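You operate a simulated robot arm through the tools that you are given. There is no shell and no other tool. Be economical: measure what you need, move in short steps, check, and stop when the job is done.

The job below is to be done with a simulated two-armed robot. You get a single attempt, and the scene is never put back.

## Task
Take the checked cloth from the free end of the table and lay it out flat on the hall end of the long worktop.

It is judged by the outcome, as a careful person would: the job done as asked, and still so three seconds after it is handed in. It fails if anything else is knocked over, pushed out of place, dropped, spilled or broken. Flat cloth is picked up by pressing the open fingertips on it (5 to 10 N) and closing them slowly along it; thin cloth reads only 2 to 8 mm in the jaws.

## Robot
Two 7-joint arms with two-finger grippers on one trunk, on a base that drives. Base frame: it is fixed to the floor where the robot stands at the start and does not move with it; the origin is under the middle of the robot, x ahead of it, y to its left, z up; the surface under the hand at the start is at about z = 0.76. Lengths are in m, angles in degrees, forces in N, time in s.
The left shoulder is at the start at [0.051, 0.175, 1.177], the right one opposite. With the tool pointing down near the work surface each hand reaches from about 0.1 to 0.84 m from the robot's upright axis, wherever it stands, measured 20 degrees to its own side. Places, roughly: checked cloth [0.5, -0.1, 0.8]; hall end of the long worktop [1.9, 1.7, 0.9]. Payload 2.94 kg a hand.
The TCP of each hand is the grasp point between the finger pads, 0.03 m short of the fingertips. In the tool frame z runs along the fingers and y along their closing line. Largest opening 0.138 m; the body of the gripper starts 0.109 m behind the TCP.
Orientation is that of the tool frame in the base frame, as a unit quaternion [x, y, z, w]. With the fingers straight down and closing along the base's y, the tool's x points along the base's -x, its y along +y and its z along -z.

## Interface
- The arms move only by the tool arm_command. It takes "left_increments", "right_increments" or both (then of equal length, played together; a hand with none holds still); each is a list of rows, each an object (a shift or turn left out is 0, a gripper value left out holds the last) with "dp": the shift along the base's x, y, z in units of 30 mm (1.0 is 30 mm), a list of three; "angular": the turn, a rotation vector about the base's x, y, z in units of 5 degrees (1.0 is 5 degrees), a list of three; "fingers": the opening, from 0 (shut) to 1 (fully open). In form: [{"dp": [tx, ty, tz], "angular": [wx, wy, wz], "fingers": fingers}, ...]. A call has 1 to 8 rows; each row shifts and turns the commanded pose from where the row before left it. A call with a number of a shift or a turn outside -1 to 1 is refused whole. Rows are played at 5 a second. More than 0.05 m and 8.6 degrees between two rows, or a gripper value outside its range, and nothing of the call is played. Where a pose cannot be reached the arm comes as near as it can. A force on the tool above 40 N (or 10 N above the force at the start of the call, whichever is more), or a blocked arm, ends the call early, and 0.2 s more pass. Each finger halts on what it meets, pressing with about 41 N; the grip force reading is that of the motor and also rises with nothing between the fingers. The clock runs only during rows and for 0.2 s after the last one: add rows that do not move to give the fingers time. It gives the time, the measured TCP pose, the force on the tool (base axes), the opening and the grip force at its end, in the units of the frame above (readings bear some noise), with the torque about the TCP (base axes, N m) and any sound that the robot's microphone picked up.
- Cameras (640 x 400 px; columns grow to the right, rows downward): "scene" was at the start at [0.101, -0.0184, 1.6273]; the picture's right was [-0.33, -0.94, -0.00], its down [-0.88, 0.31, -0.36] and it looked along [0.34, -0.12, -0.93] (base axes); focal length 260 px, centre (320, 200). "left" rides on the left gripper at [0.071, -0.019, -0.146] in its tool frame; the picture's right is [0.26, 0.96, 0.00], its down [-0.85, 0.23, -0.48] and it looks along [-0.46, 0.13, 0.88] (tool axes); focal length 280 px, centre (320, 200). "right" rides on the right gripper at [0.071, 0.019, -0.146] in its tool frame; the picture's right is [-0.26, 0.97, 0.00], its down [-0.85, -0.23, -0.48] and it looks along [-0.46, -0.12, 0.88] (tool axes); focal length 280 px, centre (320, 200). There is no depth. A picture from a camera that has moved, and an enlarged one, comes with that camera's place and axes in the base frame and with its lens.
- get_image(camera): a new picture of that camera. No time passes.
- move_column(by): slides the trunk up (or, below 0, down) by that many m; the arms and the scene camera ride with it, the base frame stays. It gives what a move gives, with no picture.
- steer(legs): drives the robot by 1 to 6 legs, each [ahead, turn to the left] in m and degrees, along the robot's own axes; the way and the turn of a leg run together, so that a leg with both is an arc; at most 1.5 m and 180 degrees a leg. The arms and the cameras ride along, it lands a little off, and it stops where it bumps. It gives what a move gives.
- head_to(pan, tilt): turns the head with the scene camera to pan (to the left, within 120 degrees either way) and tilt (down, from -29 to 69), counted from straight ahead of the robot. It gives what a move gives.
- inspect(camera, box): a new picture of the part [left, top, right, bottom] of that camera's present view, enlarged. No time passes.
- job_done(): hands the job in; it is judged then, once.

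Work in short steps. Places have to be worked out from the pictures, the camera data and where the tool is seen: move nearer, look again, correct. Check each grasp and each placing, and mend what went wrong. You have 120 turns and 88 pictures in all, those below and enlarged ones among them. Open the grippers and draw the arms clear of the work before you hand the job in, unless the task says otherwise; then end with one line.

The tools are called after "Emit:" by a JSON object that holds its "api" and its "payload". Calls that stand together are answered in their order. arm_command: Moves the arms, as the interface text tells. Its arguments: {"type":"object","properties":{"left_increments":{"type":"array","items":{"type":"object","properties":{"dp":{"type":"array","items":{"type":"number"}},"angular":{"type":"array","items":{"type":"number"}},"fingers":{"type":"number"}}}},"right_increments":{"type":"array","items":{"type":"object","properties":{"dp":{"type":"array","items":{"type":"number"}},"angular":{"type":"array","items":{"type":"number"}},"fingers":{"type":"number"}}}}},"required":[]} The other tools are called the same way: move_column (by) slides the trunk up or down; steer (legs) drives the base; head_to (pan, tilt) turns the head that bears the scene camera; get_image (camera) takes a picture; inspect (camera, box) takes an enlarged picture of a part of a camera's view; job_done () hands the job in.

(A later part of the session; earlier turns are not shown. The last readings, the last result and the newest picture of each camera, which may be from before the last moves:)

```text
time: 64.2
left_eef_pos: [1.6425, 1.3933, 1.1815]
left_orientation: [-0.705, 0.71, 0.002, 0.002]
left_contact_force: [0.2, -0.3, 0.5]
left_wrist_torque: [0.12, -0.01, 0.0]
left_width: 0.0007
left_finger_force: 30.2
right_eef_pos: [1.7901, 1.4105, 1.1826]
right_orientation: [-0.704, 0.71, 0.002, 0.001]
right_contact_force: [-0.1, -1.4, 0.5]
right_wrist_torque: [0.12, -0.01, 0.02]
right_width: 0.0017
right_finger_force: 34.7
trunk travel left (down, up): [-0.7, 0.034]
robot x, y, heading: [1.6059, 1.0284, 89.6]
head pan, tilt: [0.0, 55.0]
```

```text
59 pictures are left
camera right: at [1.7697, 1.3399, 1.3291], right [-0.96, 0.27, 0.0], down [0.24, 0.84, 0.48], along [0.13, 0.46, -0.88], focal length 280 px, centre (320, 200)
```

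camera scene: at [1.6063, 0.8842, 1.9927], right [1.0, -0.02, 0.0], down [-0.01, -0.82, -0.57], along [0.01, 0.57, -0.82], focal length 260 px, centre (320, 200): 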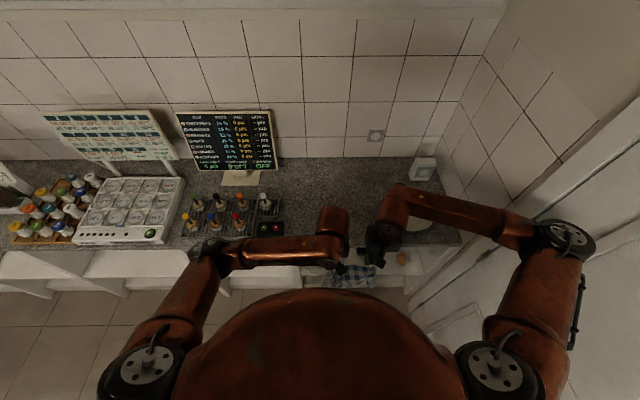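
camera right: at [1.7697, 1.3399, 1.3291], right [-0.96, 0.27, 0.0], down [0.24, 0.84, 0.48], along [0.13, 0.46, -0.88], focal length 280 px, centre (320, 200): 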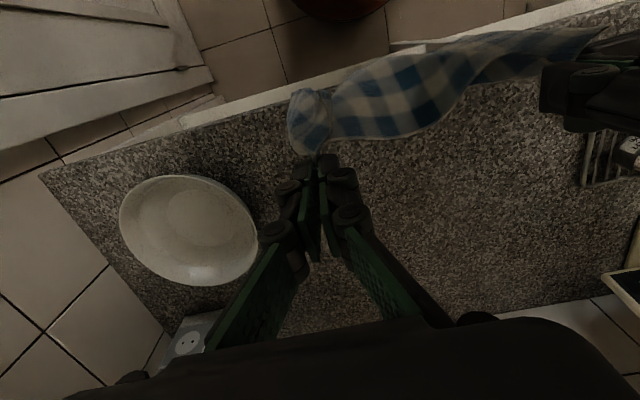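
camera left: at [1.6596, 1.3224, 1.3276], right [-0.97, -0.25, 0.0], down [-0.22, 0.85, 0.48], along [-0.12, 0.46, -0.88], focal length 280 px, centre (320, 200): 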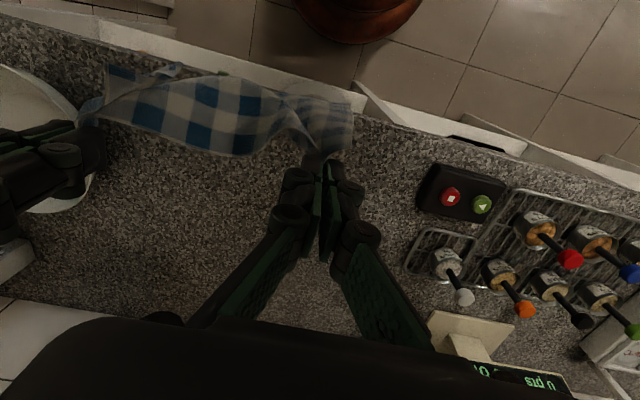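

The cloth hangs vertically, wavy, above the worktop edge; bowl's edge is at x≈1.955. I move the hands forward over the worktop, stretching them apart slightly.

Emit:
{"api": "arm_command", "payload": {"left_increments": [{"dp": [-0.03, 0.9, 0]}, {"dp": [-0.03, 0.9, 0]}, {"dp": [-0.03, 0.9, 0]}, {"dp": [-0.03, 0.9, 0]}, {"dp": [-0.03, 0.9, 0]}, {"dp": [-0.03, 0.9, 0]}, {"dp": [-0.03, 0.9, 0]}, {"dp": [-0.03, 0.9, 0]}], "right_increments": [{"dp": [0.03, 0.9, 0]}, {"dp": [0.03, 0.9, 0]}, {"dp": [0.03, 0.9, 0]}, {"dp": [0.03, 0.9, 0]}, {"dp": [0.03, 0.9, 0]}, {"dp": [0.03, 0.9, 0]}, {"dp": [0.03, 0.9, 0]}, {"dp": [0.03, 0.9, 0]}]}}

Emit:
{"api": "arm_command", "payload": {"left_increments": [{"dp": [-0.1, 0.45, 0]}, {}, {}, {}, {}], "right_increments": [{"dp": [0.1, 0.45, 0]}, {}, {}, {}, {}]}}

Emit:
{"api": "get_image", "payload": {"camera": "left"}}

Emit:
{"api": "get_image", "payload": {"camera": "right"}}

Emit:
{"api": "get_image", "payload": {"camera": "scene"}}

```text
time: 66.0
left_eef_pos: [1.636, 1.6168, 1.1797]
left_orientation: [-0.704, 0.71, -0.001, -0.001]
left_contact_force: [1.0, 0.4, -0.2]
left_wrist_torque: [-0.05, -0.02, -0.01]
left_width: 0.0011
left_finger_force: 30.8
right_eef_pos: [1.7968, 1.6341, 1.1796]
right_orientation: [-0.704, 0.71, 0.0, 0.0]
right_contact_force: [-1.0, 0.4, -2.0]
right_wrist_torque: [-0.03, -0.04, -0.02]
right_width: 0.0028
right_finger_force: 31.9
trunk travel left (down, up): [-0.7, 0.034]
robot x, y, heading: [1.6098, 1.029, 89.5]
head pan, tilt: [0.0, 55.0]
```

```text
time: 67.2
left_eef_pos: [1.6317, 1.6273, 1.1797]
left_orientation: [-0.705, 0.71, 0.0, 0.0]
left_contact_force: [-0.3, 0.4, 1.1]
left_wrist_torque: [0.05, -0.02, -0.01]
left_width: 0.001
left_finger_force: 30.2
right_eef_pos: [1.7987, 1.6458, 1.1802]
right_orientation: [-0.704, 0.71, 0.0, 0.0]
right_contact_force: [0.0, 0.6, -0.6]
right_wrist_torque: [-0.04, -0.01, -0.02]
right_width: 0.0013
right_finger_force: 28.7
trunk travel left (down, up): [-0.7, 0.034]
robot x, y, heading: [1.6046, 1.029, 89.5]
head pan, tilt: [0.0, 55.0]
```

```text
58 pictures are left
camera left: at [1.6493, 1.5576, 1.3261], right [-0.97, -0.25, 0.0], down [-0.22, 0.85, 0.48], along [-0.12, 0.46, -0.88], focal length 280 px, centre (320, 200)
```

left: 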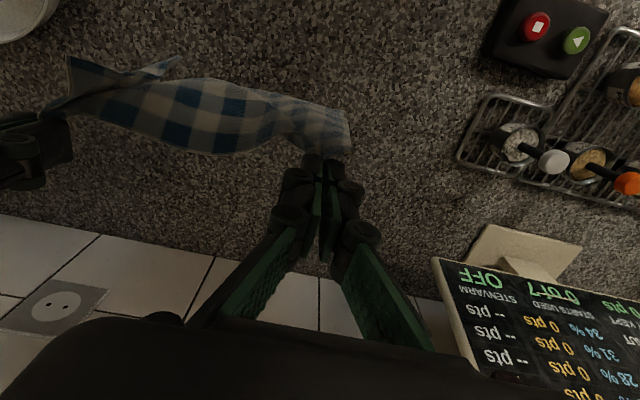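

```text
57 pictures are left
camera right: at [1.7795, 1.5757, 1.3274], right [-0.96, 0.27, 0.0], down [0.24, 0.85, 0.48], along [0.13, 0.46, -0.88], focal length 280 px, centre (320, 200)
```

right: 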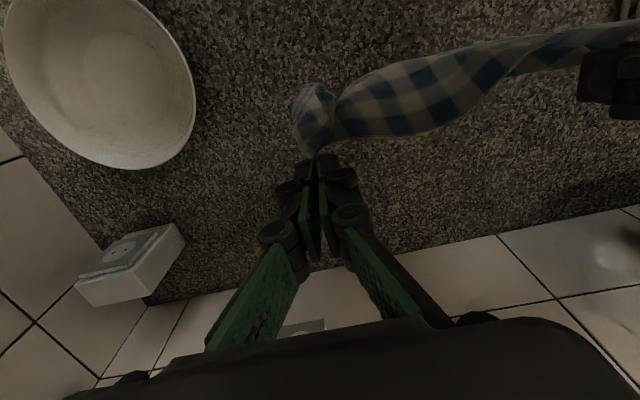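

```text
56 pictures are left
camera scene: at [1.6083, 1.0828, 1.9927], right [1.0, -0.01, 0.0], down [-0.01, -0.82, -0.57], along [0.0, 0.57, -0.82], focal length 260 px, centre (320, 200)
```

scene: 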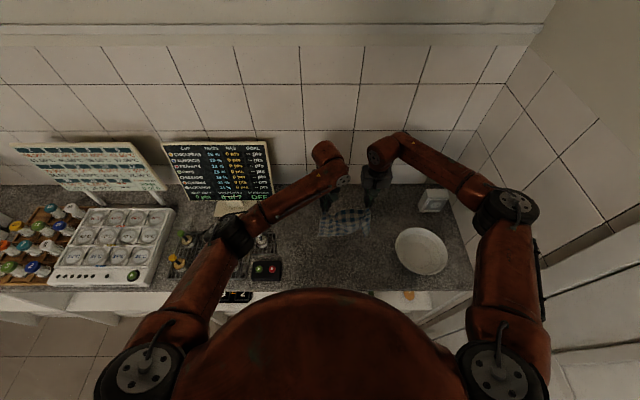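

Still slack between the hands. I stretch a few mm more, watching the forces.

Emit:
{"api": "arm_command", "payload": {"left_increments": [{"dp": [-0.17, 0, 0]}, {"dp": [-0.1, 0, 0]}, {}], "right_increments": [{"dp": [0.17, 0, 0]}, {"dp": [0.1, 0, 0]}, {}]}}

Emit:
{"api": "get_image", "payload": {"camera": "left"}}

```text
time: 68.0
left_eef_pos: [1.624, 1.6286, 1.1799]
left_orientation: [-0.705, 0.71, 0.0, 0.0]
left_contact_force: [-0.3, -0.1, -0.6]
left_wrist_torque: [0.04, 0.02, -0.04]
left_width: 0.0012
left_finger_force: 31.3
right_eef_pos: [1.8066, 1.6463, 1.1802]
right_orientation: [-0.704, 0.71, 0.0, 0.001]
right_contact_force: [1.1, 0.4, -0.2]
right_wrist_torque: [-0.02, -0.02, 0.0]
right_width: 0.0006
right_finger_force: 27.8
trunk travel left (down, up): [-0.7, 0.034]
robot x, y, heading: [1.6055, 1.0282, 89.5]
head pan, tilt: [0.0, 55.0]
```

```text
55 pictures are left
camera left: at [1.6411, 1.5586, 1.3262], right [-0.97, -0.25, 0.0], down [-0.22, 0.85, 0.48], along [-0.12, 0.46, -0.88], focal length 280 px, centre (320, 200)
```

left: 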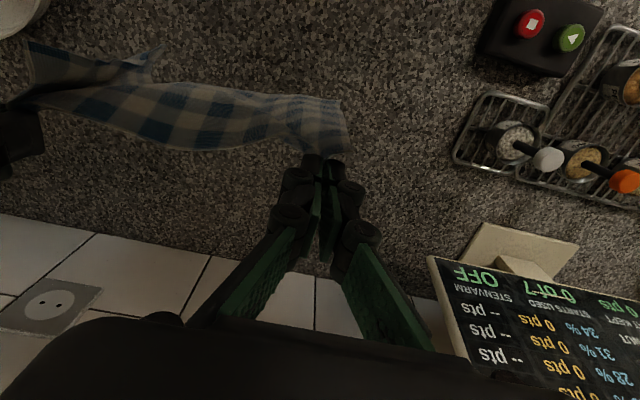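

Straighter; a little more.

Emit:
{"api": "arm_command", "payload": {"left_increments": [{"dp": [-0.15, 0, 0]}, {"dp": [-0.1, 0, 0]}, {}], "right_increments": [{"dp": [0.15, 0, 0]}, {"dp": [0.1, 0, 0]}, {}]}}

Emit:
{"api": "get_image", "payload": {"camera": "left"}}

```text
time: 68.8
left_eef_pos: [1.6159, 1.628, 1.1808]
left_orientation: [-0.704, 0.71, -0.001, -0.001]
left_contact_force: [0.2, 0.0, -0.8]
left_wrist_torque: [-0.01, -0.01, -0.02]
left_width: 0.0009
left_finger_force: 30.3
right_eef_pos: [1.815, 1.6448, 1.18]
right_orientation: [-0.704, 0.71, 0.0, 0.0]
right_contact_force: [-0.7, -0.4, 0.3]
right_wrist_torque: [-0.04, -0.03, -0.02]
right_width: 0.0006
right_finger_force: 27.1
trunk travel left (down, up): [-0.7, 0.034]
robot x, y, heading: [1.6072, 1.0348, 89.6]
head pan, tilt: [0.0, 55.0]
```

```text
54 pictures are left
camera left: at [1.6335, 1.558, 1.326], right [-0.97, -0.25, 0.0], down [-0.22, 0.85, 0.48], along [-0.12, 0.46, -0.88], focal length 280 px, centre (320, 200)
```

left: 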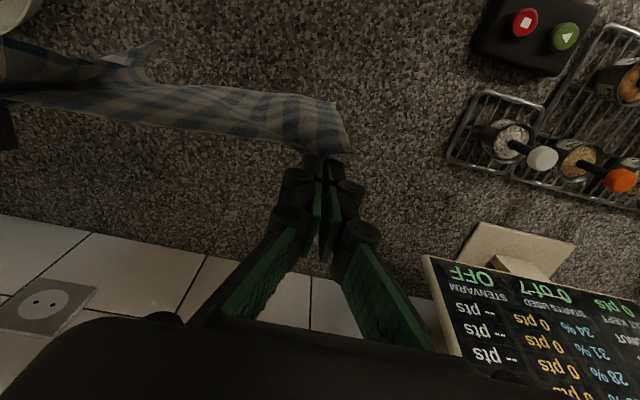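

Nearly taut and hanging neatly. To make the final lay-down a smooth arm motion, I raise the arms 0.15 m and lower the trunk 0.2 m.

Emit:
{"api": "arm_command", "payload": {"left_increments": [{"dp": [0, 0, 0.8]}, {"dp": [0, 0, 0.9]}, {"dp": [0, 0, 0.9]}, {"dp": [0, 0, 0.9]}, {"dp": [0, 0, 0.9]}, {"dp": [0, 0, 0.6]}, {}], "right_increments": [{"dp": [0, 0, 0.8]}, {"dp": [0, 0, 0.9]}, {"dp": [0, 0, 0.9]}, {"dp": [0, 0, 0.9]}, {"dp": [0, 0, 0.9]}, {"dp": [0, 0, 0.6]}, {}]}}

Emit:
{"api": "move_column", "payload": {"by": -0.19}}

Emit:
{"api": "get_image", "payload": {"camera": "left"}}

Emit:
{"api": "get_image", "payload": {"camera": "scene"}}

```text
time: 70.4
left_eef_pos: [1.6157, 1.6279, 1.3301]
left_orientation: [-0.705, 0.709, -0.001, 0.0]
left_contact_force: [0.2, 0.0, -0.1]
left_wrist_torque: [-0.01, 0.02, -0.02]
left_width: 0.0008
left_finger_force: 30.5
right_eef_pos: [1.8153, 1.6458, 1.3312]
right_orientation: [-0.704, 0.71, 0.0, 0.001]
right_contact_force: [0.2, 0.4, 1.9]
right_wrist_torque: [-0.01, 0.02, -0.01]
right_width: 0.0005
right_finger_force: 31.1
trunk travel left (down, up): [-0.7, 0.034]
robot x, y, heading: [1.6052, 1.0302, 89.6]
head pan, tilt: [0.0, 55.0]
```

```text
time: 72.5
left_eef_pos: [1.6168, 1.6287, 1.1405]
left_orientation: [-0.704, 0.71, 0.0, 0.0]
left_contact_force: [-0.1, 0.6, -0.8]
left_wrist_torque: [0.02, 0.01, -0.02]
left_width: 0.0011
left_finger_force: 30.7
right_eef_pos: [1.8161, 1.6445, 1.1422]
right_orientation: [-0.704, 0.711, 0.001, 0.001]
right_contact_force: [0.7, 0.0, 1.3]
right_wrist_torque: [-0.1, -0.02, 0.01]
right_width: 0.0004
right_finger_force: 27.5
trunk travel left (down, up): [-0.51, 0.224]
robot x, y, heading: [1.6046, 1.0302, 89.8]
head pan, tilt: [0.0, 55.0]
```

```text
53 pictures are left
camera left: at [1.6339, 1.5579, 1.2863], right [-0.97, -0.25, 0.0], down [-0.22, 0.85, 0.48], along [-0.12, 0.46, -0.88], focal length 280 px, centre (320, 200)
```

left: 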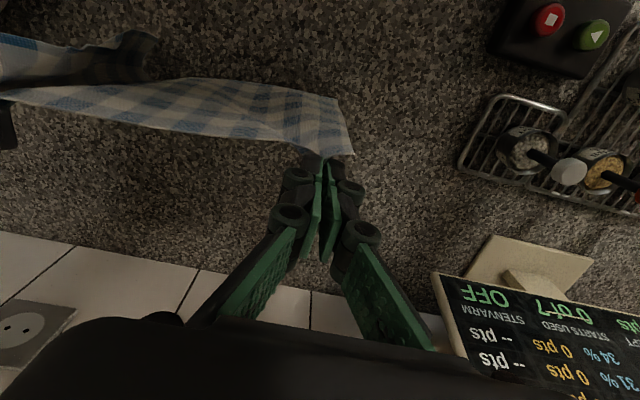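

```text
52 pictures are left
camera scene: at [1.6081, 1.0962, 1.8031], right [1.0, -0.01, 0.0], down [-0.01, -0.82, -0.57], along [0.0, 0.57, -0.82], focal length 260 px, centre (320, 200)
```

scene: 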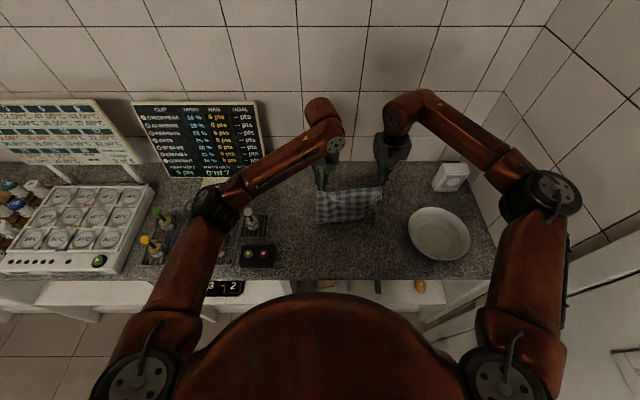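

The bottom hem is just about at the worktop. I shift 5 cm further back so the whole cloth clears the front edge, let it settle, then start laying by moving toward me while lowering.

Emit:
{"api": "arm_command", "payload": {"left_increments": [{"dp": [0, 0.5, 0.5]}, {"dp": [0, 0.6, 0]}, {"dp": [0, 0.55, 0]}, {}, {"dp": [0, 0, -0.4]}, {"dp": [0, 0, -0.1]}, {}, {}], "right_increments": [{"dp": [0, 0.5, 0.5]}, {"dp": [0, 0.6, 0]}, {"dp": [0, 0.55, 0]}, {}, {"dp": [0, 0, -0.4]}, {"dp": [0, 0, -0.1]}, {}, {}]}}

Emit:
{"api": "arm_command", "payload": {"left_increments": [{"dp": [0, -0.6, -0.25]}, {"dp": [0, -0.8, -0.25]}, {"dp": [0, -0.8, -0.33]}, {"dp": [0, -0.75, -0.33]}, {"dp": [0, -0.68, -0.53]}, {"dp": [0, -0.65, -0.53]}], "right_increments": [{"dp": [0, -0.6, -0.25]}, {"dp": [0, -0.8, -0.25]}, {"dp": [0, -0.8, -0.33]}, {"dp": [0, -0.75, -0.33]}, {"dp": [0, -0.68, -0.53]}, {"dp": [0, -0.65, -0.53]}]}}

Emit:
{"api": "get_image", "payload": {"camera": "scene"}}

Emit:
{"api": "get_image", "payload": {"camera": "left"}}

```text
time: 74.3
left_eef_pos: [1.6164, 1.6793, 1.1409]
left_orientation: [-0.705, 0.71, -0.001, -0.001]
left_contact_force: [0.2, 0.1, 0.1]
left_wrist_torque: [-0.01, 0.0, 0.0]
left_width: 0.0009
left_finger_force: 30.3
right_eef_pos: [1.8151, 1.6955, 1.1407]
right_orientation: [-0.704, 0.711, 0.0, 0.0]
right_contact_force: [-0.1, 0.9, 2.3]
right_wrist_torque: [0.0, 0.05, -0.02]
right_width: 0.0
right_finger_force: 28.1
trunk travel left (down, up): [-0.51, 0.224]
robot x, y, heading: [1.6059, 1.0274, 89.8]
head pan, tilt: [0.0, 55.0]
```

```text
time: 75.7
left_eef_pos: [1.616, 1.5476, 1.0746]
left_orientation: [-0.705, 0.709, 0.0, 0.0]
left_contact_force: [0.2, 0.0, 0.9]
left_wrist_torque: [0.03, -0.02, -0.02]
left_width: 0.0008
left_finger_force: 30.1
right_eef_pos: [1.8153, 1.5655, 1.0744]
right_orientation: [-0.704, 0.71, 0.0, -0.001]
right_contact_force: [-0.7, -0.2, -0.9]
right_wrist_torque: [-0.02, 0.05, 0.05]
right_width: 0.0008
right_finger_force: 27.8
trunk travel left (down, up): [-0.51, 0.224]
robot x, y, heading: [1.6069, 1.0263, 89.4]
head pan, tilt: [0.0, 55.0]
```

```text
51 pictures are left
camera scene: at [1.6084, 1.0956, 1.803], right [1.0, -0.01, 0.0], down [-0.01, -0.82, -0.57], along [0.0, 0.57, -0.82], focal length 260 px, centre (320, 200)
```

scene: 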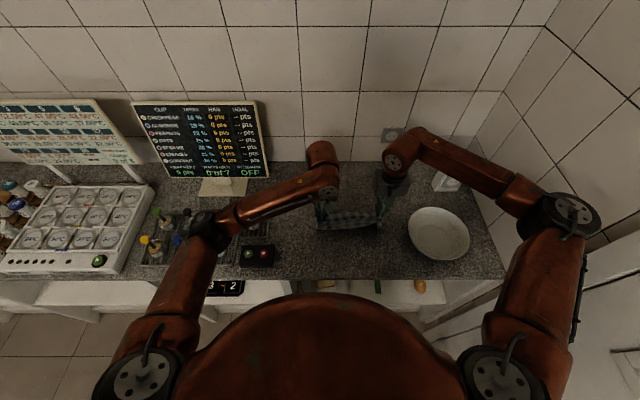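

```text
50 pictures are left
camera left: at [1.6338, 1.4784, 1.2197], right [-0.97, -0.25, 0.0], down [-0.22, 0.85, 0.48], along [-0.12, 0.46, -0.88], focal length 280 px, centre (320, 200)
```

left: 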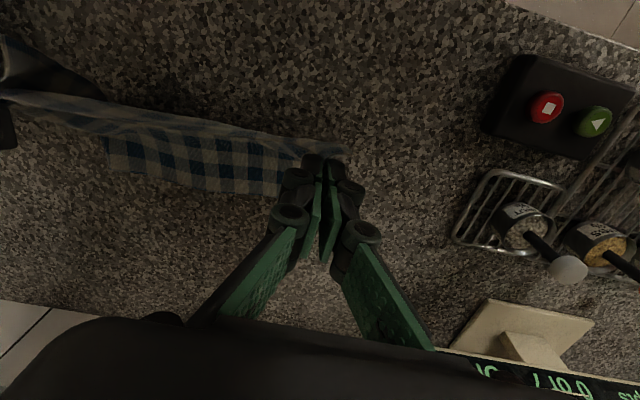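

The far hem lies at y≈1.665 and the cloth leans away properly. Continue laying down.

Emit:
{"api": "arm_command", "payload": {"left_increments": [{"dp": [0, -0.5, -0.6]}, {"dp": [0, -0.5, -0.68]}, {"dp": [0, -0.33, -0.8]}, {"dp": [0, -0.33, -0.8]}, {"dp": [0, -0.12, -0.6]}, {"dp": [0, -0.1, -0.6]}, {}], "right_increments": [{"dp": [0, -0.5, -0.6]}, {"dp": [0, -0.5, -0.68]}, {"dp": [0, -0.33, -0.8]}, {"dp": [0, -0.33, -0.8]}, {"dp": [0, -0.12, -0.6]}, {"dp": [0, -0.1, -0.6]}, {}]}}

Emit:
{"api": "get_image", "payload": {"camera": "scene"}}

Emit:
{"api": "get_image", "payload": {"camera": "left"}}

Emit:
{"api": "get_image", "payload": {"camera": "right"}}

```text
time: 77.3
left_eef_pos: [1.6161, 1.4924, 0.9531]
left_orientation: [-0.704, 0.71, 0.0, 0.0]
left_contact_force: [0.1, 0.2, 1.0]
left_wrist_torque: [0.02, -0.03, -0.04]
left_width: 0.0012
left_finger_force: 30.0
right_eef_pos: [1.8144, 1.5098, 0.952]
right_orientation: [-0.704, 0.71, 0.0, 0.0]
right_contact_force: [-0.2, -0.7, -1.6]
right_wrist_torque: [-0.01, -0.01, -0.01]
right_width: 0.002
right_finger_force: 30.2
trunk travel left (down, up): [-0.51, 0.224]
robot x, y, heading: [1.6103, 1.0285, 89.8]
head pan, tilt: [0.0, 55.0]
```

```text
49 pictures are left
camera scene: at [1.608, 1.0965, 1.8029], right [1.0, -0.01, 0.0], down [-0.01, -0.82, -0.57], along [0.0, 0.57, -0.82], focal length 260 px, centre (320, 200)
```

scene: 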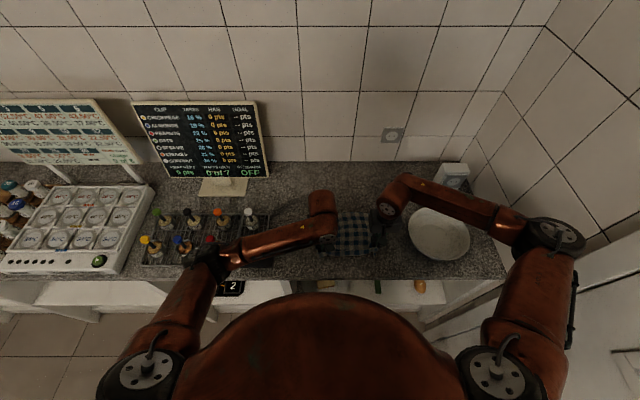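

```text
48 pictures are left
camera left: at [1.6342, 1.4224, 1.0974], right [-0.97, -0.25, 0.0], down [-0.22, 0.85, 0.48], along [-0.12, 0.46, -0.88], focal length 280 px, centre (320, 200)
```

left: 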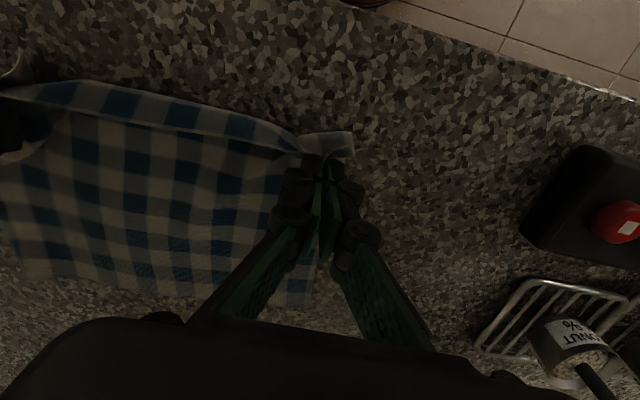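

```text
47 pictures are left
camera right: at [1.7951, 1.4409, 1.0984], right [-0.96, 0.27, 0.0], down [0.24, 0.85, 0.48], along [0.13, 0.46, -0.88], focal length 280 px, centre (320, 200)
```

right: 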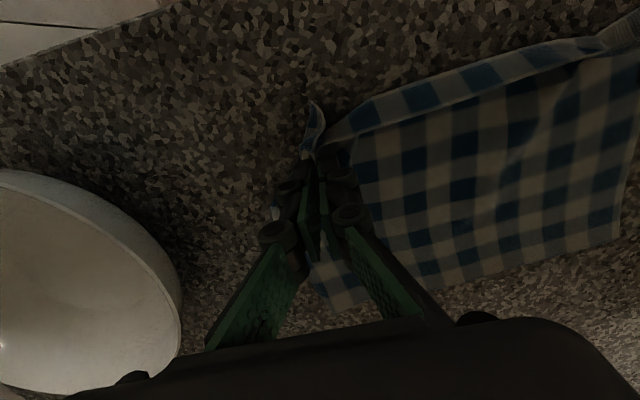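

Nearly all laid flat, with just the pinched edge held about 2 cm up. I lower the last centimetres with a slight pull back.

Emit:
{"api": "arm_command", "payload": {"left_increments": [{"dp": [0, -0.2, -0.3]}, {"dp": [0, -0.2, -0.2]}, {"dp": [0, 0, -0.1]}, {}], "right_increments": [{"dp": [0, -0.2, -0.3]}, {"dp": [0, -0.2, -0.2]}, {"dp": [0, 0, -0.1]}, {}]}}

```text
time: 78.3
left_eef_pos: [1.6162, 1.4814, 0.9337]
left_orientation: [-0.705, 0.709, 0.0, 0.0]
left_contact_force: [-0.2, 0.0, 6.0]
left_wrist_torque: [0.0, -0.02, 0.01]
left_width: 0.0014
left_finger_force: 30.4
right_eef_pos: [1.8147, 1.4989, 0.9335]
right_orientation: [-0.705, 0.71, 0.0, -0.001]
right_contact_force: [0.4, 0.8, -1.2]
right_wrist_torque: [0.01, -0.01, -0.04]
right_width: 0.0036
right_finger_force: 32.5
trunk travel left (down, up): [-0.51, 0.224]
robot x, y, heading: [1.6045, 1.0298, 89.7]
head pan, tilt: [0.0, 55.0]
```

Left touches (6 N). I bring the right down a touch, then open both slowly in contact so the tips spread the pinch folds.

Emit:
{"api": "arm_command", "payload": {"right_increments": [{"dp": [0, 0, -0.06]}, {}]}}

Emit:
{"api": "arm_command", "payload": {"left_increments": [{"fingers": 0.05}, {"fingers": 0.1}, {"fingers": 0.15}, {"fingers": 0.2}, {"fingers": 0.25}, {"fingers": 0.3}, {"fingers": 0.35}, {"fingers": 0.4}], "right_increments": [{"fingers": 0.05}, {"fingers": 0.1}, {"fingers": 0.15}, {"fingers": 0.2}, {"fingers": 0.25}, {"fingers": 0.3}, {"fingers": 0.35}, {"fingers": 0.4}]}}

Emit:
{"api": "get_image", "payload": {"camera": "left"}}

Emit:
{"api": "get_image", "payload": {"camera": "right"}}

```text
time: 78.9
left_eef_pos: [1.6167, 1.4804, 0.9325]
left_orientation: [-0.705, 0.709, 0.0, 0.0]
left_contact_force: [0.4, 0.0, 6.2]
left_wrist_torque: [-0.05, 0.01, -0.01]
left_width: 0.0011
left_finger_force: 30.7
right_eef_pos: [1.815, 1.4981, 0.9329]
right_orientation: [-0.704, 0.711, 0.0, 0.0]
right_contact_force: [0.0, 0.7, -0.5]
right_wrist_torque: [-0.04, -0.02, -0.02]
right_width: 0.0026
right_finger_force: 37.0
trunk travel left (down, up): [-0.51, 0.224]
robot x, y, heading: [1.6055, 1.0291, 89.6]
head pan, tilt: [0.0, 55.0]
```

```text
time: 80.7
left_eef_pos: [1.617, 1.4806, 0.9332]
left_orientation: [-0.704, 0.71, 0.0, 0.0]
left_contact_force: [-0.6, -0.8, 0.8]
left_wrist_torque: [0.0, 0.02, -0.02]
left_width: 0.0554
left_finger_force: 0.2
right_eef_pos: [1.8152, 1.4984, 0.9315]
right_orientation: [-0.704, 0.71, 0.0, 0.0]
right_contact_force: [-0.6, 0.0, 1.9]
right_wrist_torque: [-0.04, 0.04, 0.01]
right_width: 0.0552
right_finger_force: 0.2
trunk travel left (down, up): [-0.51, 0.224]
robot x, y, heading: [1.6072, 1.0335, 89.7]
head pan, tilt: [0.0, 55.0]
```

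```text
46 pictures are left
camera left: at [1.6339, 1.4102, 1.0792], right [-0.97, -0.25, 0.0], down [-0.22, 0.85, 0.48], along [-0.12, 0.46, -0.88], focal length 280 px, centre (320, 200)
```

left: 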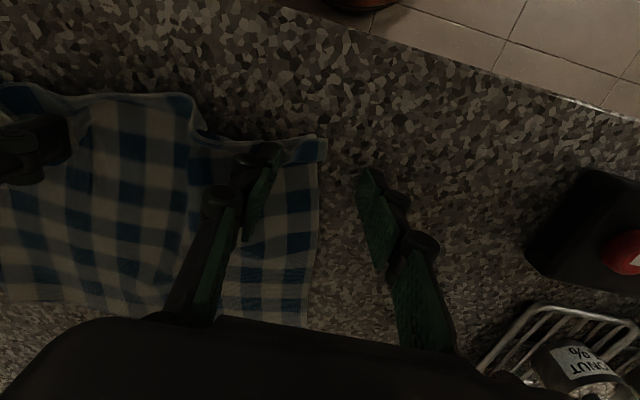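

```text
45 pictures are left
camera right: at [1.7956, 1.4283, 1.0784], right [-0.96, 0.27, 0.0], down [0.24, 0.85, 0.48], along [0.13, 0.46, -0.88], focal length 280 px, centre (320, 200)
```

right: 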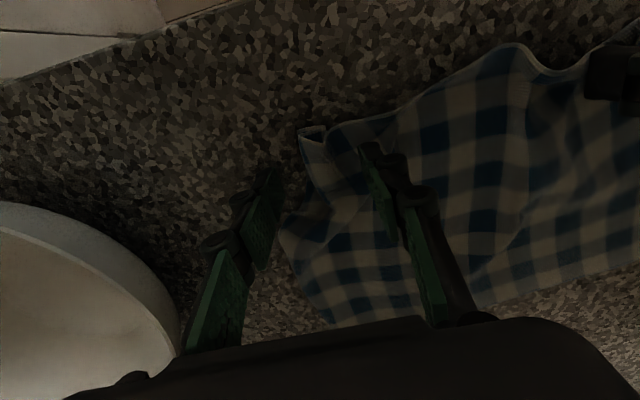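

Released, but the inner fingers pushed some cloth inward. I lift both hands and look at the wrinkles.

Emit:
{"api": "arm_command", "payload": {"left_increments": [{"dp": [0, 0, 0.7]}, {"dp": [0, 0, 0.9]}, {"dp": [-0.3, -0.3, 0.9]}, {"dp": [-0.5, -0.5, 0.9]}, {"dp": [-0.5, -0.5, 0.5]}], "right_increments": [{"dp": [0, 0, 0.7]}, {"dp": [0, 0, 0.9]}, {"dp": [0.3, -0.3, 0.9]}, {"dp": [0.5, -0.5, 0.9]}, {"dp": [0.5, -0.5, 0.5]}]}}

Emit:
{"api": "inspect", "payload": {"camera": "scene", "box": [240, 160, 480, 310]}}

Emit:
{"api": "get_image", "payload": {"camera": "right"}}

Emit:
{"api": "get_image", "payload": {"camera": "left"}}

```text
time: 81.9
left_eef_pos: [1.5774, 1.4409, 1.0515]
left_orientation: [-0.704, 0.71, 0.0, 0.0]
left_contact_force: [-0.2, 0.4, -1.0]
left_wrist_torque: [0.01, 0.01, -0.04]
left_width: 0.055
left_finger_force: 0.2
right_eef_pos: [1.8549, 1.4579, 1.0493]
right_orientation: [-0.704, 0.71, 0.001, 0.0]
right_contact_force: [0.8, 0.0, 0.3]
right_wrist_torque: [0.0, 0.0, 0.0]
right_width: 0.0552
right_finger_force: 0.0
trunk travel left (down, up): [-0.51, 0.224]
robot x, y, heading: [1.6065, 1.0291, 89.5]
head pan, tilt: [0.0, 55.0]
```

```text
2.67 times, centred on (360, 235) of scene
camera zoom: at [1.6081, 1.095, 1.803], right [1.0, -0.01, 0.0], down [-0.01, -0.82, -0.57], along [0.0, 0.57, -0.82], focal length 693 px, centre (213, 107)
```

zoom: 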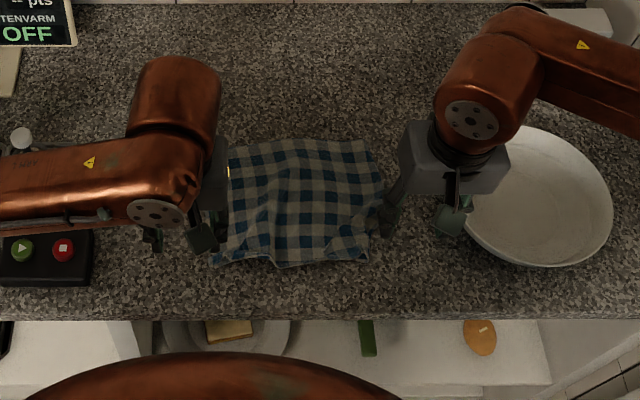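

```text
43 pictures are left
camera right: at [1.834, 1.3885, 1.1957], right [-0.96, 0.27, 0.0], down [0.24, 0.85, 0.48], along [0.13, 0.46, -0.88], focal length 280 px, centre (320, 200)
```

right: 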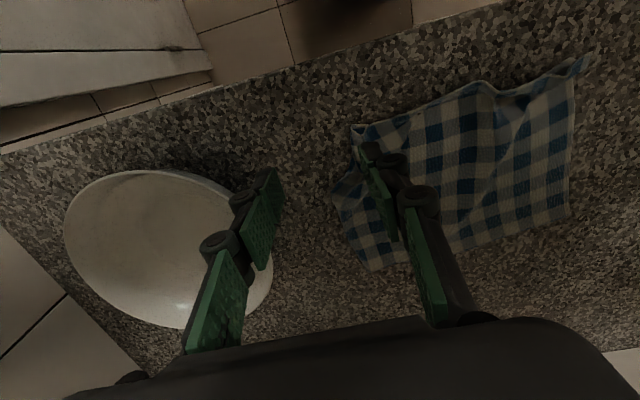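

```text
42 pictures are left
camera left: at [1.5943, 1.3703, 1.1961], right [-0.97, -0.25, 0.0], down [-0.22, 0.85, 0.48], along [-0.12, 0.46, -0.88], focal length 280 px, centre (320, 200)
```

left: 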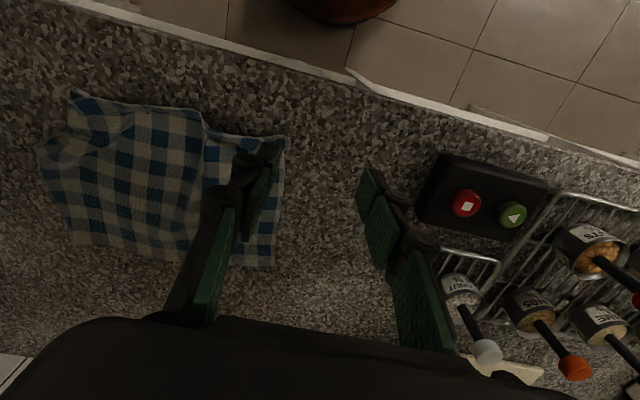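

The cloth is laid but gathered (about 0.25 × 0.20 instead of 0.29 × 0.225). I draw the hands back to see it fully before smoothing.

Emit:
{"api": "arm_command", "payload": {"left_increments": [{"dp": [-0.3, -0.8, 0.8], "fingers": 0.0}, {"dp": [-0.3, -0.8, 0.8]}, {"dp": [-0.3, -0.8, 0.8]}, {"dp": [0, 0, 0.5]}], "right_increments": [{"dp": [0.3, -0.8, 0.8], "fingers": 0.0}, {"dp": [0.3, -0.8, 0.8]}, {"dp": [0.3, -0.8, 0.8]}, {"dp": [0, 0, 0.5]}]}}

Emit:
{"api": "inspect", "payload": {"camera": "scene", "box": [290, 195, 410, 270]}}

Emit:
{"api": "get_image", "payload": {"camera": "right"}}

```text
time: 82.9
left_eef_pos: [1.5492, 1.3703, 1.1371]
left_orientation: [-0.705, 0.709, 0.0, 0.0]
left_contact_force: [-0.7, -0.2, -0.1]
left_wrist_torque: [-0.08, 0.01, -0.01]
left_width: 0.0
left_finger_force: 28.7
right_eef_pos: [1.881, 1.388, 1.1358]
right_orientation: [-0.704, 0.71, -0.001, 0.0]
right_contact_force: [-0.8, 0.3, 0.1]
right_wrist_torque: [-0.07, 0.0, 0.01]
right_width: 0.0001
right_finger_force: 28.0
trunk travel left (down, up): [-0.51, 0.224]
robot x, y, heading: [1.6058, 1.0292, 89.9]
head pan, tilt: [0.0, 55.0]
```

```text
5.33 times, centred on (350, 232) of scene
camera zoom: at [1.6081, 1.0979, 1.8028], right [1.0, -0.01, 0.0], down [-0.01, -0.82, -0.57], along [0.0, 0.57, -0.82], focal length 1386 px, centre (160, 27)
```

zoom: 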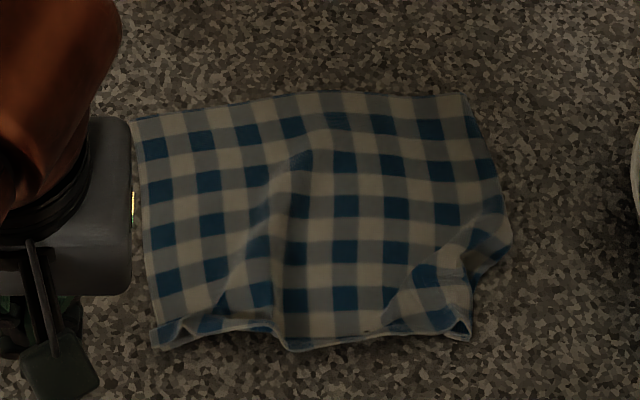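

```text
40 pictures are left
camera right: at [1.8617, 1.3179, 1.2815], right [-0.96, 0.27, 0.0], down [0.24, 0.85, 0.48], along [0.13, 0.46, -0.88], focal length 280 px, centre (320, 200)
```

right: 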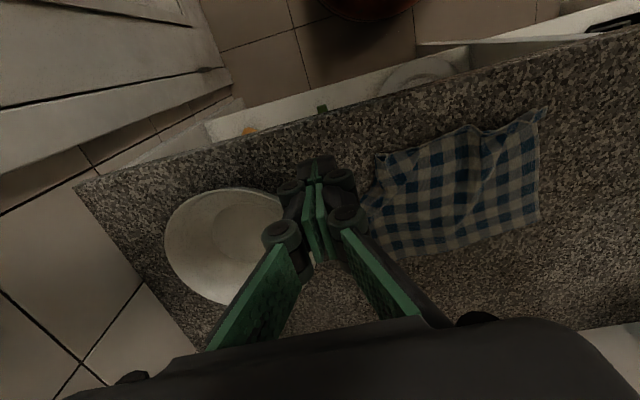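

Clear view now: one ridge runs from the near edge at x≈1.69, and the right near corner is puckered. I'll press closed tips near both near corners and drag outward; first approach.

Emit:
{"api": "arm_command", "payload": {"left_increments": [{"dp": [0.41, 0.57, -0.9]}, {"dp": [0.41, 0.57, -0.9]}, {"dp": [0.41, 0.57, -0.9]}, {"dp": [0.41, 0.57, -0.9]}, {"dp": [0.41, 0.57, -0.9]}, {"dp": [0.41, 0.57, -0.9]}, {"dp": [0.41, 0.57, -0.9]}, {"dp": [0, 0, -0.3]}], "right_increments": [{"dp": [-0.36, 0.49, -0.9]}, {"dp": [-0.36, 0.49, -0.9]}, {"dp": [-0.36, 0.49, -0.9]}, {"dp": [-0.36, 0.49, -0.9]}, {"dp": [-0.36, 0.49, -0.9]}, {"dp": [-0.36, 0.49, -0.9]}, {"dp": [-0.36, 0.49, -0.9]}, {"dp": [0, 0, -0.2]}]}}

Emit:
{"api": "get_image", "payload": {"camera": "right"}}

Emit:
{"api": "get_image", "payload": {"camera": "left"}}

```text
time: 84.7
left_eef_pos: [1.6354, 1.4896, 0.9388]
left_orientation: [-0.704, 0.711, 0.0, 0.0]
left_contact_force: [-0.1, 0.0, 0.1]
left_wrist_torque: [0.01, 0.03, 0.04]
left_width: 0.0
left_finger_force: 28.4
right_eef_pos: [1.8047, 1.4887, 0.9405]
right_orientation: [-0.704, 0.711, 0.001, 0.0]
right_contact_force: [-0.2, -0.1, 0.2]
right_wrist_torque: [0.03, -0.02, 0.01]
right_width: 0.0003
right_finger_force: 27.8
trunk travel left (down, up): [-0.51, 0.224]
robot x, y, heading: [1.605, 1.0284, 89.6]
head pan, tilt: [0.0, 55.0]
```

```text
39 pictures are left
camera right: at [1.7851, 1.4191, 1.0875], right [-0.96, 0.27, 0.0], down [0.24, 0.85, 0.48], along [0.13, 0.46, -0.88], focal length 280 px, centre (320, 200)
```

right: 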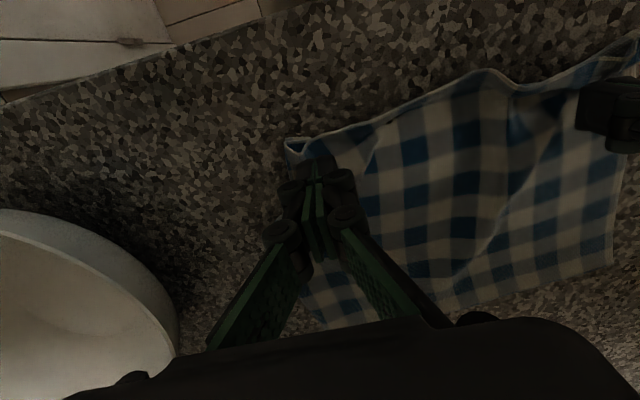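

```text
38 pictures are left
camera left: at [1.6535, 1.4189, 1.0843], right [-0.97, -0.25, 0.0], down [-0.22, 0.85, 0.48], along [-0.12, 0.46, -0.88], focal length 280 px, centre (320, 200)
```

left: 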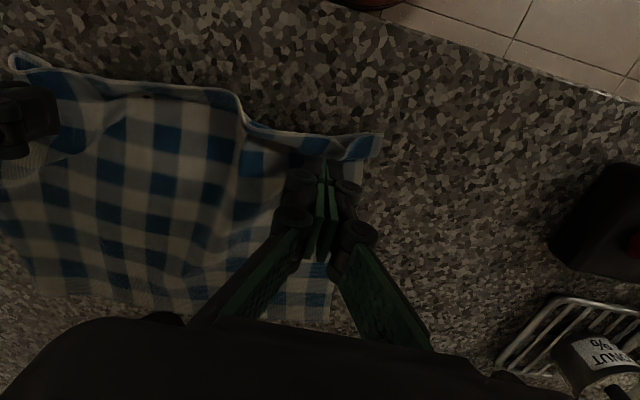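

Both tips are above the near corners. Lowering to press lightly.

Emit:
{"api": "arm_command", "payload": {"left_increments": [{"dp": [0, 0, -0.17]}, {"dp": [0, 0, -0.08]}, {}], "right_increments": [{"dp": [0, 0, -0.2]}, {"dp": [0, 0, -0.1]}, {}]}}

```text
time: 85.5
left_eef_pos: [1.6353, 1.4891, 0.9319]
left_orientation: [-0.704, 0.71, 0.0, 0.0]
left_contact_force: [-0.7, 0.2, -0.3]
left_wrist_torque: [0.02, -0.01, -0.03]
left_width: 0.0
left_finger_force: 28.4
right_eef_pos: [1.8055, 1.4902, 0.9311]
right_orientation: [-0.705, 0.71, 0.0, 0.0]
right_contact_force: [0.3, 0.4, 0.7]
right_wrist_torque: [-0.03, 0.0, 0.01]
right_width: 0.0
right_finger_force: 29.0
trunk travel left (down, up): [-0.51, 0.224]
robot x, y, heading: [1.6027, 1.0329, 89.4]
head pan, tilt: [0.0, 55.0]
```

Not yet; a couple of millimetres more.

Emit:
{"api": "arm_command", "payload": {"left_increments": [{"dp": [0, 0, -0.07]}, {"dp": [0, 0, -0.04]}, {}], "right_increments": [{"dp": [0, 0, -0.06]}, {"dp": [0, 0, -0.04]}, {}]}}

```text
time: 86.3
left_eef_pos: [1.6352, 1.4903, 0.9294]
left_orientation: [-0.704, 0.71, 0.0, 0.0]
left_contact_force: [-0.5, -0.5, 3.4]
left_wrist_torque: [-0.02, 0.01, 0.02]
left_width: 0.0003
left_finger_force: 28.4
right_eef_pos: [1.8056, 1.4907, 0.9279]
right_orientation: [-0.704, 0.71, 0.0, 0.0]
right_contact_force: [-0.5, 0.1, 1.3]
right_wrist_torque: [-0.03, -0.02, 0.0]
right_width: 0.0
right_finger_force: 29.0
trunk travel left (down, up): [-0.51, 0.224]
robot x, y, heading: [1.6074, 1.0298, 89.6]
head pan, tilt: [0.0, 55.0]
```

Light contact. Slightly more pressure, then drag both outward 2.5 cm.

Emit:
{"api": "arm_command", "payload": {"left_increments": [{"dp": [0, 0, -0.04]}, {}], "right_increments": [{"dp": [0, 0, -0.07]}, {}]}}

Emit:
{"api": "arm_command", "payload": {"left_increments": [{"dp": [-0.17, -0.03, 0]}, {"dp": [-0.17, -0.03, 0]}, {"dp": [-0.17, -0.03, 0]}, {"dp": [-0.17, -0.03, 0]}, {"dp": [-0.17, -0.03, 0]}, {}], "right_increments": [{"dp": [0.17, -0.05, 0]}, {"dp": [0.17, -0.05, 0]}, {"dp": [0.17, -0.05, 0]}, {"dp": [0.17, -0.05, 0]}, {"dp": [0.17, -0.05, 0]}, {}]}}

Emit:
{"api": "inspect", "payload": {"camera": "scene", "box": [290, 195, 410, 270]}}

Emit:
{"api": "get_image", "payload": {"camera": "left"}}

```text
time: 86.9
left_eef_pos: [1.6352, 1.4897, 0.9288]
left_orientation: [-0.705, 0.709, 0.0, 0.002]
left_contact_force: [-1.8, 1.0, 10.5]
left_wrist_torque: [-0.06, 0.05, 0.0]
left_width: 0.0002
left_finger_force: 28.1
right_eef_pos: [1.8058, 1.4888, 0.9286]
right_orientation: [-0.704, 0.71, 0.0, 0.0]
right_contact_force: [1.8, 1.1, 13.7]
right_wrist_torque: [-0.1, -0.15, -0.02]
right_width: 0.0
right_finger_force: 28.1
trunk travel left (down, up): [-0.51, 0.224]
robot x, y, heading: [1.6074, 1.032, 89.6]
head pan, tilt: [0.0, 55.0]
```

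```text
time: 88.3
left_eef_pos: [1.609, 1.4841, 0.9281]
left_orientation: [-0.705, 0.709, -0.001, 0.0]
left_contact_force: [3.1, -0.1, 3.0]
left_wrist_torque: [-0.05, -0.08, 0.02]
left_width: 0.0
left_finger_force: 28.4
right_eef_pos: [1.8307, 1.482, 0.9288]
right_orientation: [-0.705, 0.709, 0.001, 0.001]
right_contact_force: [-8.1, 0.6, 24.5]
right_wrist_torque: [-0.17, 0.04, -0.04]
right_width: 0.0002
right_finger_force: 28.4
trunk travel left (down, up): [-0.51, 0.224]
robot x, y, heading: [1.6067, 1.0242, 89.8]
head pan, tilt: [0.0, 55.0]
```

```text
5.33 times, centred on (350, 232) of scene
camera zoom: at [1.6063, 1.0943, 1.8031], right [1.0, -0.01, 0.0], down [-0.01, -0.82, -0.57], along [0.0, 0.57, -0.82], focal length 1386 px, centre (160, 27)
```

zoom: 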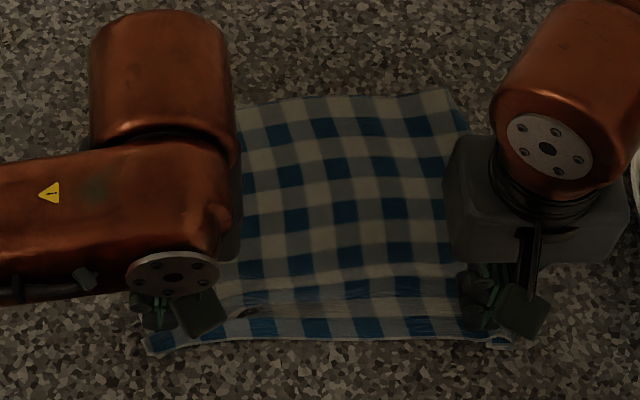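

```text
36 pictures are left
camera left: at [1.6268, 1.4133, 1.0735], right [-0.97, -0.26, 0.0], down [-0.22, 0.85, 0.48], along [-0.12, 0.46, -0.88], focal length 280 px, centre (320, 200)
```

left: 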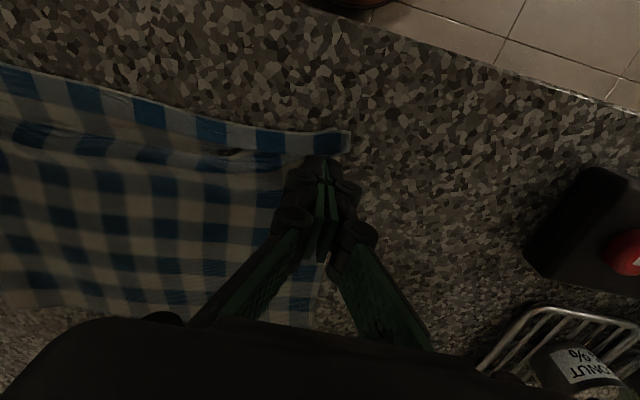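

Great — the near edge is now straight and the ridge gone. I lift both hands and view the result.

Emit:
{"api": "arm_command", "payload": {"left_increments": [{"dp": [0, 0, 0.3]}, {"dp": [0, 0, 0.9]}, {"dp": [-0.2, -0.5, 0.9]}, {"dp": [-0.4, -0.8, 0.9]}, {"dp": [-0.4, -0.9, 0.9]}, {"dp": [-0.4, -0.9, 0.9]}, {"dp": [-0.4, -0.9, 0.9]}], "right_increments": [{"dp": [0, 0, 0.3]}, {"dp": [0, 0, 0.9]}, {"dp": [0.2, -0.5, 0.9]}, {"dp": [0.4, -0.8, 0.9]}, {"dp": [0.4, -0.9, 0.9]}, {"dp": [0.4, -0.9, 0.9]}, {"dp": [0.2, -0.9, 0.9]}]}}

Emit:
{"api": "inspect", "payload": {"camera": "scene", "box": [290, 195, 410, 270]}}

```text
time: 89.9
left_eef_pos: [1.5567, 1.3635, 1.0991]
left_orientation: [-0.705, 0.709, -0.001, 0.0]
left_contact_force: [-0.3, -0.5, 0.2]
left_wrist_torque: [0.01, 0.03, 0.03]
left_width: 0.0
left_finger_force: 28.2
right_eef_pos: [1.8805, 1.3595, 1.0979]
right_orientation: [-0.704, 0.71, 0.0, 0.001]
right_contact_force: [-0.1, -0.3, -0.4]
right_wrist_torque: [0.03, 0.01, 0.0]
right_width: 0.0001
right_finger_force: 28.2
trunk travel left (down, up): [-0.51, 0.224]
robot x, y, heading: [1.6074, 1.0272, 89.4]
head pan, tilt: [0.0, 55.0]
```

```text
5.33 times, centred on (350, 232) of scene
camera zoom: at [1.6076, 1.0941, 1.803], right [1.0, -0.01, 0.0], down [-0.01, -0.82, -0.57], along [0.0, 0.57, -0.82], focal length 1386 px, centre (160, 27)
```

zoom: 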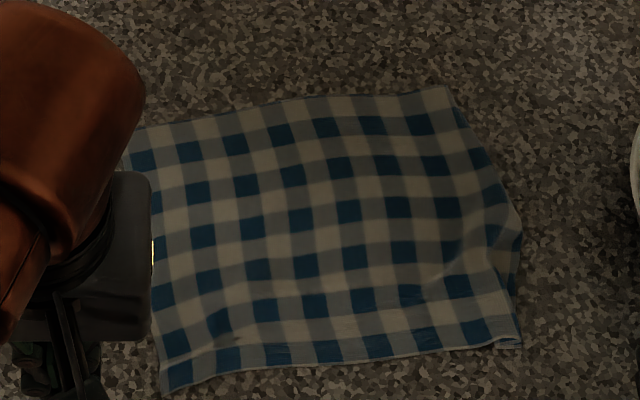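

Much flatter; only the right side shows a small bulge. A closer look with the right wrist camera.

Emit:
{"api": "get_image", "payload": {"camera": "right"}}

Emit:
{"api": "get_image", "payload": {"camera": "left"}}

```text
34 pictures are left
camera right: at [1.86, 1.2895, 1.2449], right [-0.96, 0.27, 0.0], down [0.24, 0.85, 0.48], along [0.13, 0.46, -0.88], focal length 280 px, centre (320, 200)
```

right: 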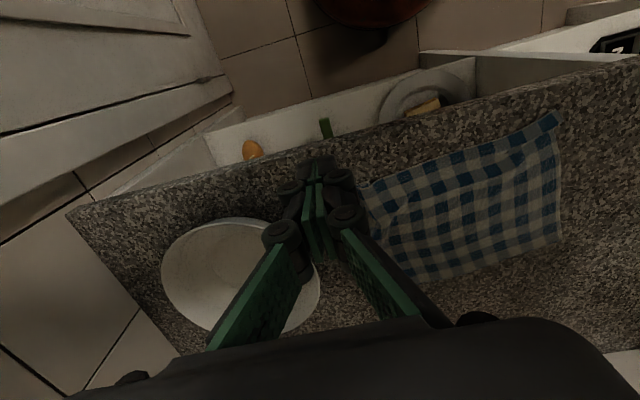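

```text
33 pictures are left
camera left: at [1.5751, 1.2932, 1.2446], right [-0.97, -0.26, 0.0], down [-0.23, 0.85, 0.48], along [-0.12, 0.46, -0.88], focal length 280 px, centre (320, 200)
```

left: 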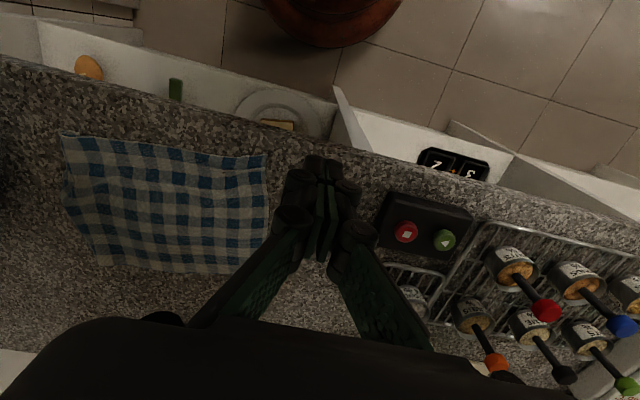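

Zoom on the cloth from the left camera.

Emit:
{"api": "inspect", "payload": {"camera": "left", "box": [40, 115, 280, 285]}}

Emit:
{"api": "inspect", "payload": {"camera": "right", "box": [340, 100, 580, 290]}}

```text
2.35 times, centred on (160, 200) of left
camera zoom: at [1.5751, 1.2932, 1.2446], right [-0.97, -0.26, 0.0], down [-0.23, 0.85, 0.48], along [-0.12, 0.46, -0.88], focal length 660 px, centre (696, 200)
```

zoom: 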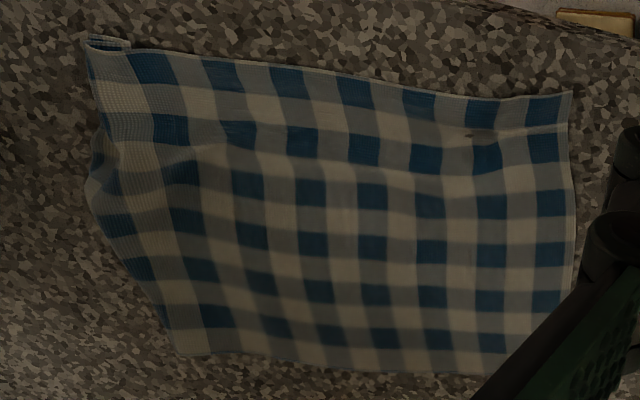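

```text
2.11 times, centred on (460, 195) of right
camera zoom: at [1.86, 1.2895, 1.2449], right [-0.96, 0.27, 0.0], down [0.24, 0.85, 0.48], along [0.13, 0.46, -0.88], focal length 590 px, centre (25, 210)
```

zoom: 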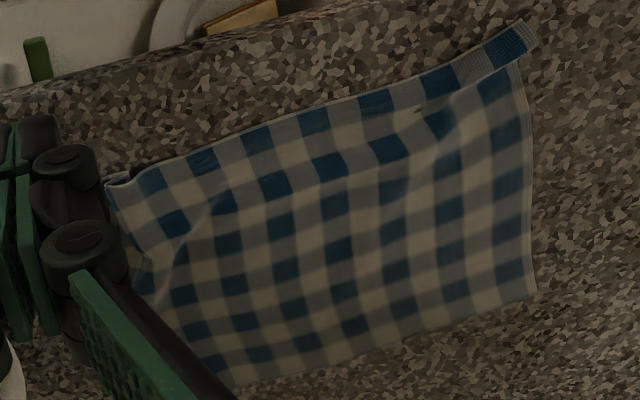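

Nearly flat, but both long edges are about 3 cm short, so gentle waves and a tuck at the right near corner remain. Second pass: stretch the far corners first.

Emit:
{"api": "arm_command", "payload": {"left_increments": [{"dp": [0.22, 1, -0.2]}, {"dp": [0.22, 1, -0.3]}, {"dp": [0.22, 1, -0.5]}, {"dp": [0.22, 1, -0.7]}, {"dp": [0.22, 1, -0.8]}, {"dp": [0.22, 1, -0.9]}, {"dp": [0.22, 1, -0.9]}, {"dp": [0.22, 1, -0.9]}], "right_increments": [{"dp": [-0.25, 1, -0.2]}, {"dp": [-0.25, 1, -0.3]}, {"dp": [-0.25, 1, -0.5]}, {"dp": [-0.25, 1, -0.7]}, {"dp": [-0.25, 1, -0.8]}, {"dp": [-0.25, 1, -0.9]}, {"dp": [-0.25, 1, -0.9]}, {"dp": [-0.25, 1, -0.9]}]}}

Emit:
{"api": "get_image", "payload": {"camera": "right"}}

Emit:
{"api": "get_image", "payload": {"camera": "left"}}

```text
time: 91.7
left_eef_pos: [1.6121, 1.6086, 0.9411]
left_orientation: [-0.704, 0.71, -0.001, -0.001]
left_contact_force: [0.2, 0.8, -1.1]
left_wrist_torque: [-0.02, -0.03, 0.03]
left_width: 0.0001
left_finger_force: 28.2
right_eef_pos: [1.8187, 1.6041, 0.9401]
right_orientation: [-0.705, 0.709, -0.001, -0.001]
right_contact_force: [0.2, 0.6, -0.3]
right_wrist_torque: [-0.03, 0.01, -0.03]
right_width: 0.0
right_finger_force: 28.4
trunk travel left (down, up): [-0.51, 0.224]
robot x, y, heading: [1.6086, 1.0278, 89.7]
head pan, tilt: [0.0, 55.0]
```

```text
30 pictures are left
camera right: at [1.7997, 1.5347, 1.0873], right [-0.96, 0.27, 0.0], down [0.24, 0.85, 0.47], along [0.13, 0.46, -0.88], focal length 280 px, centre (320, 200)
```

right: 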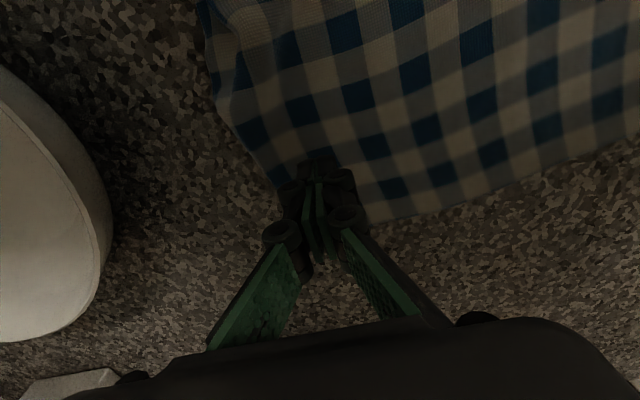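

```text
29 pictures are left
camera left: at [1.6294, 1.5377, 1.0863], right [-0.97, -0.25, 0.0], down [-0.22, 0.85, 0.47], along [-0.12, 0.46, -0.88], focal length 280 px, centre (320, 200)
```

left: 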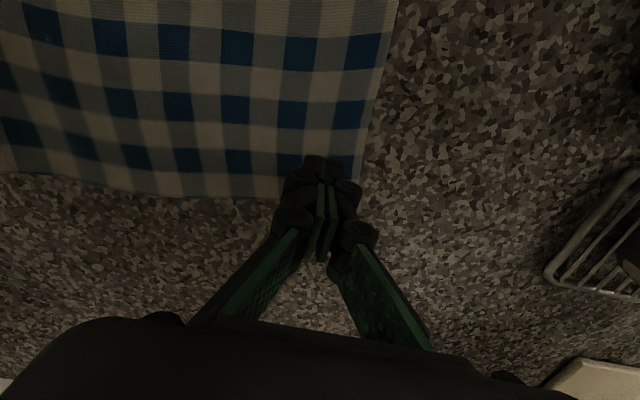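

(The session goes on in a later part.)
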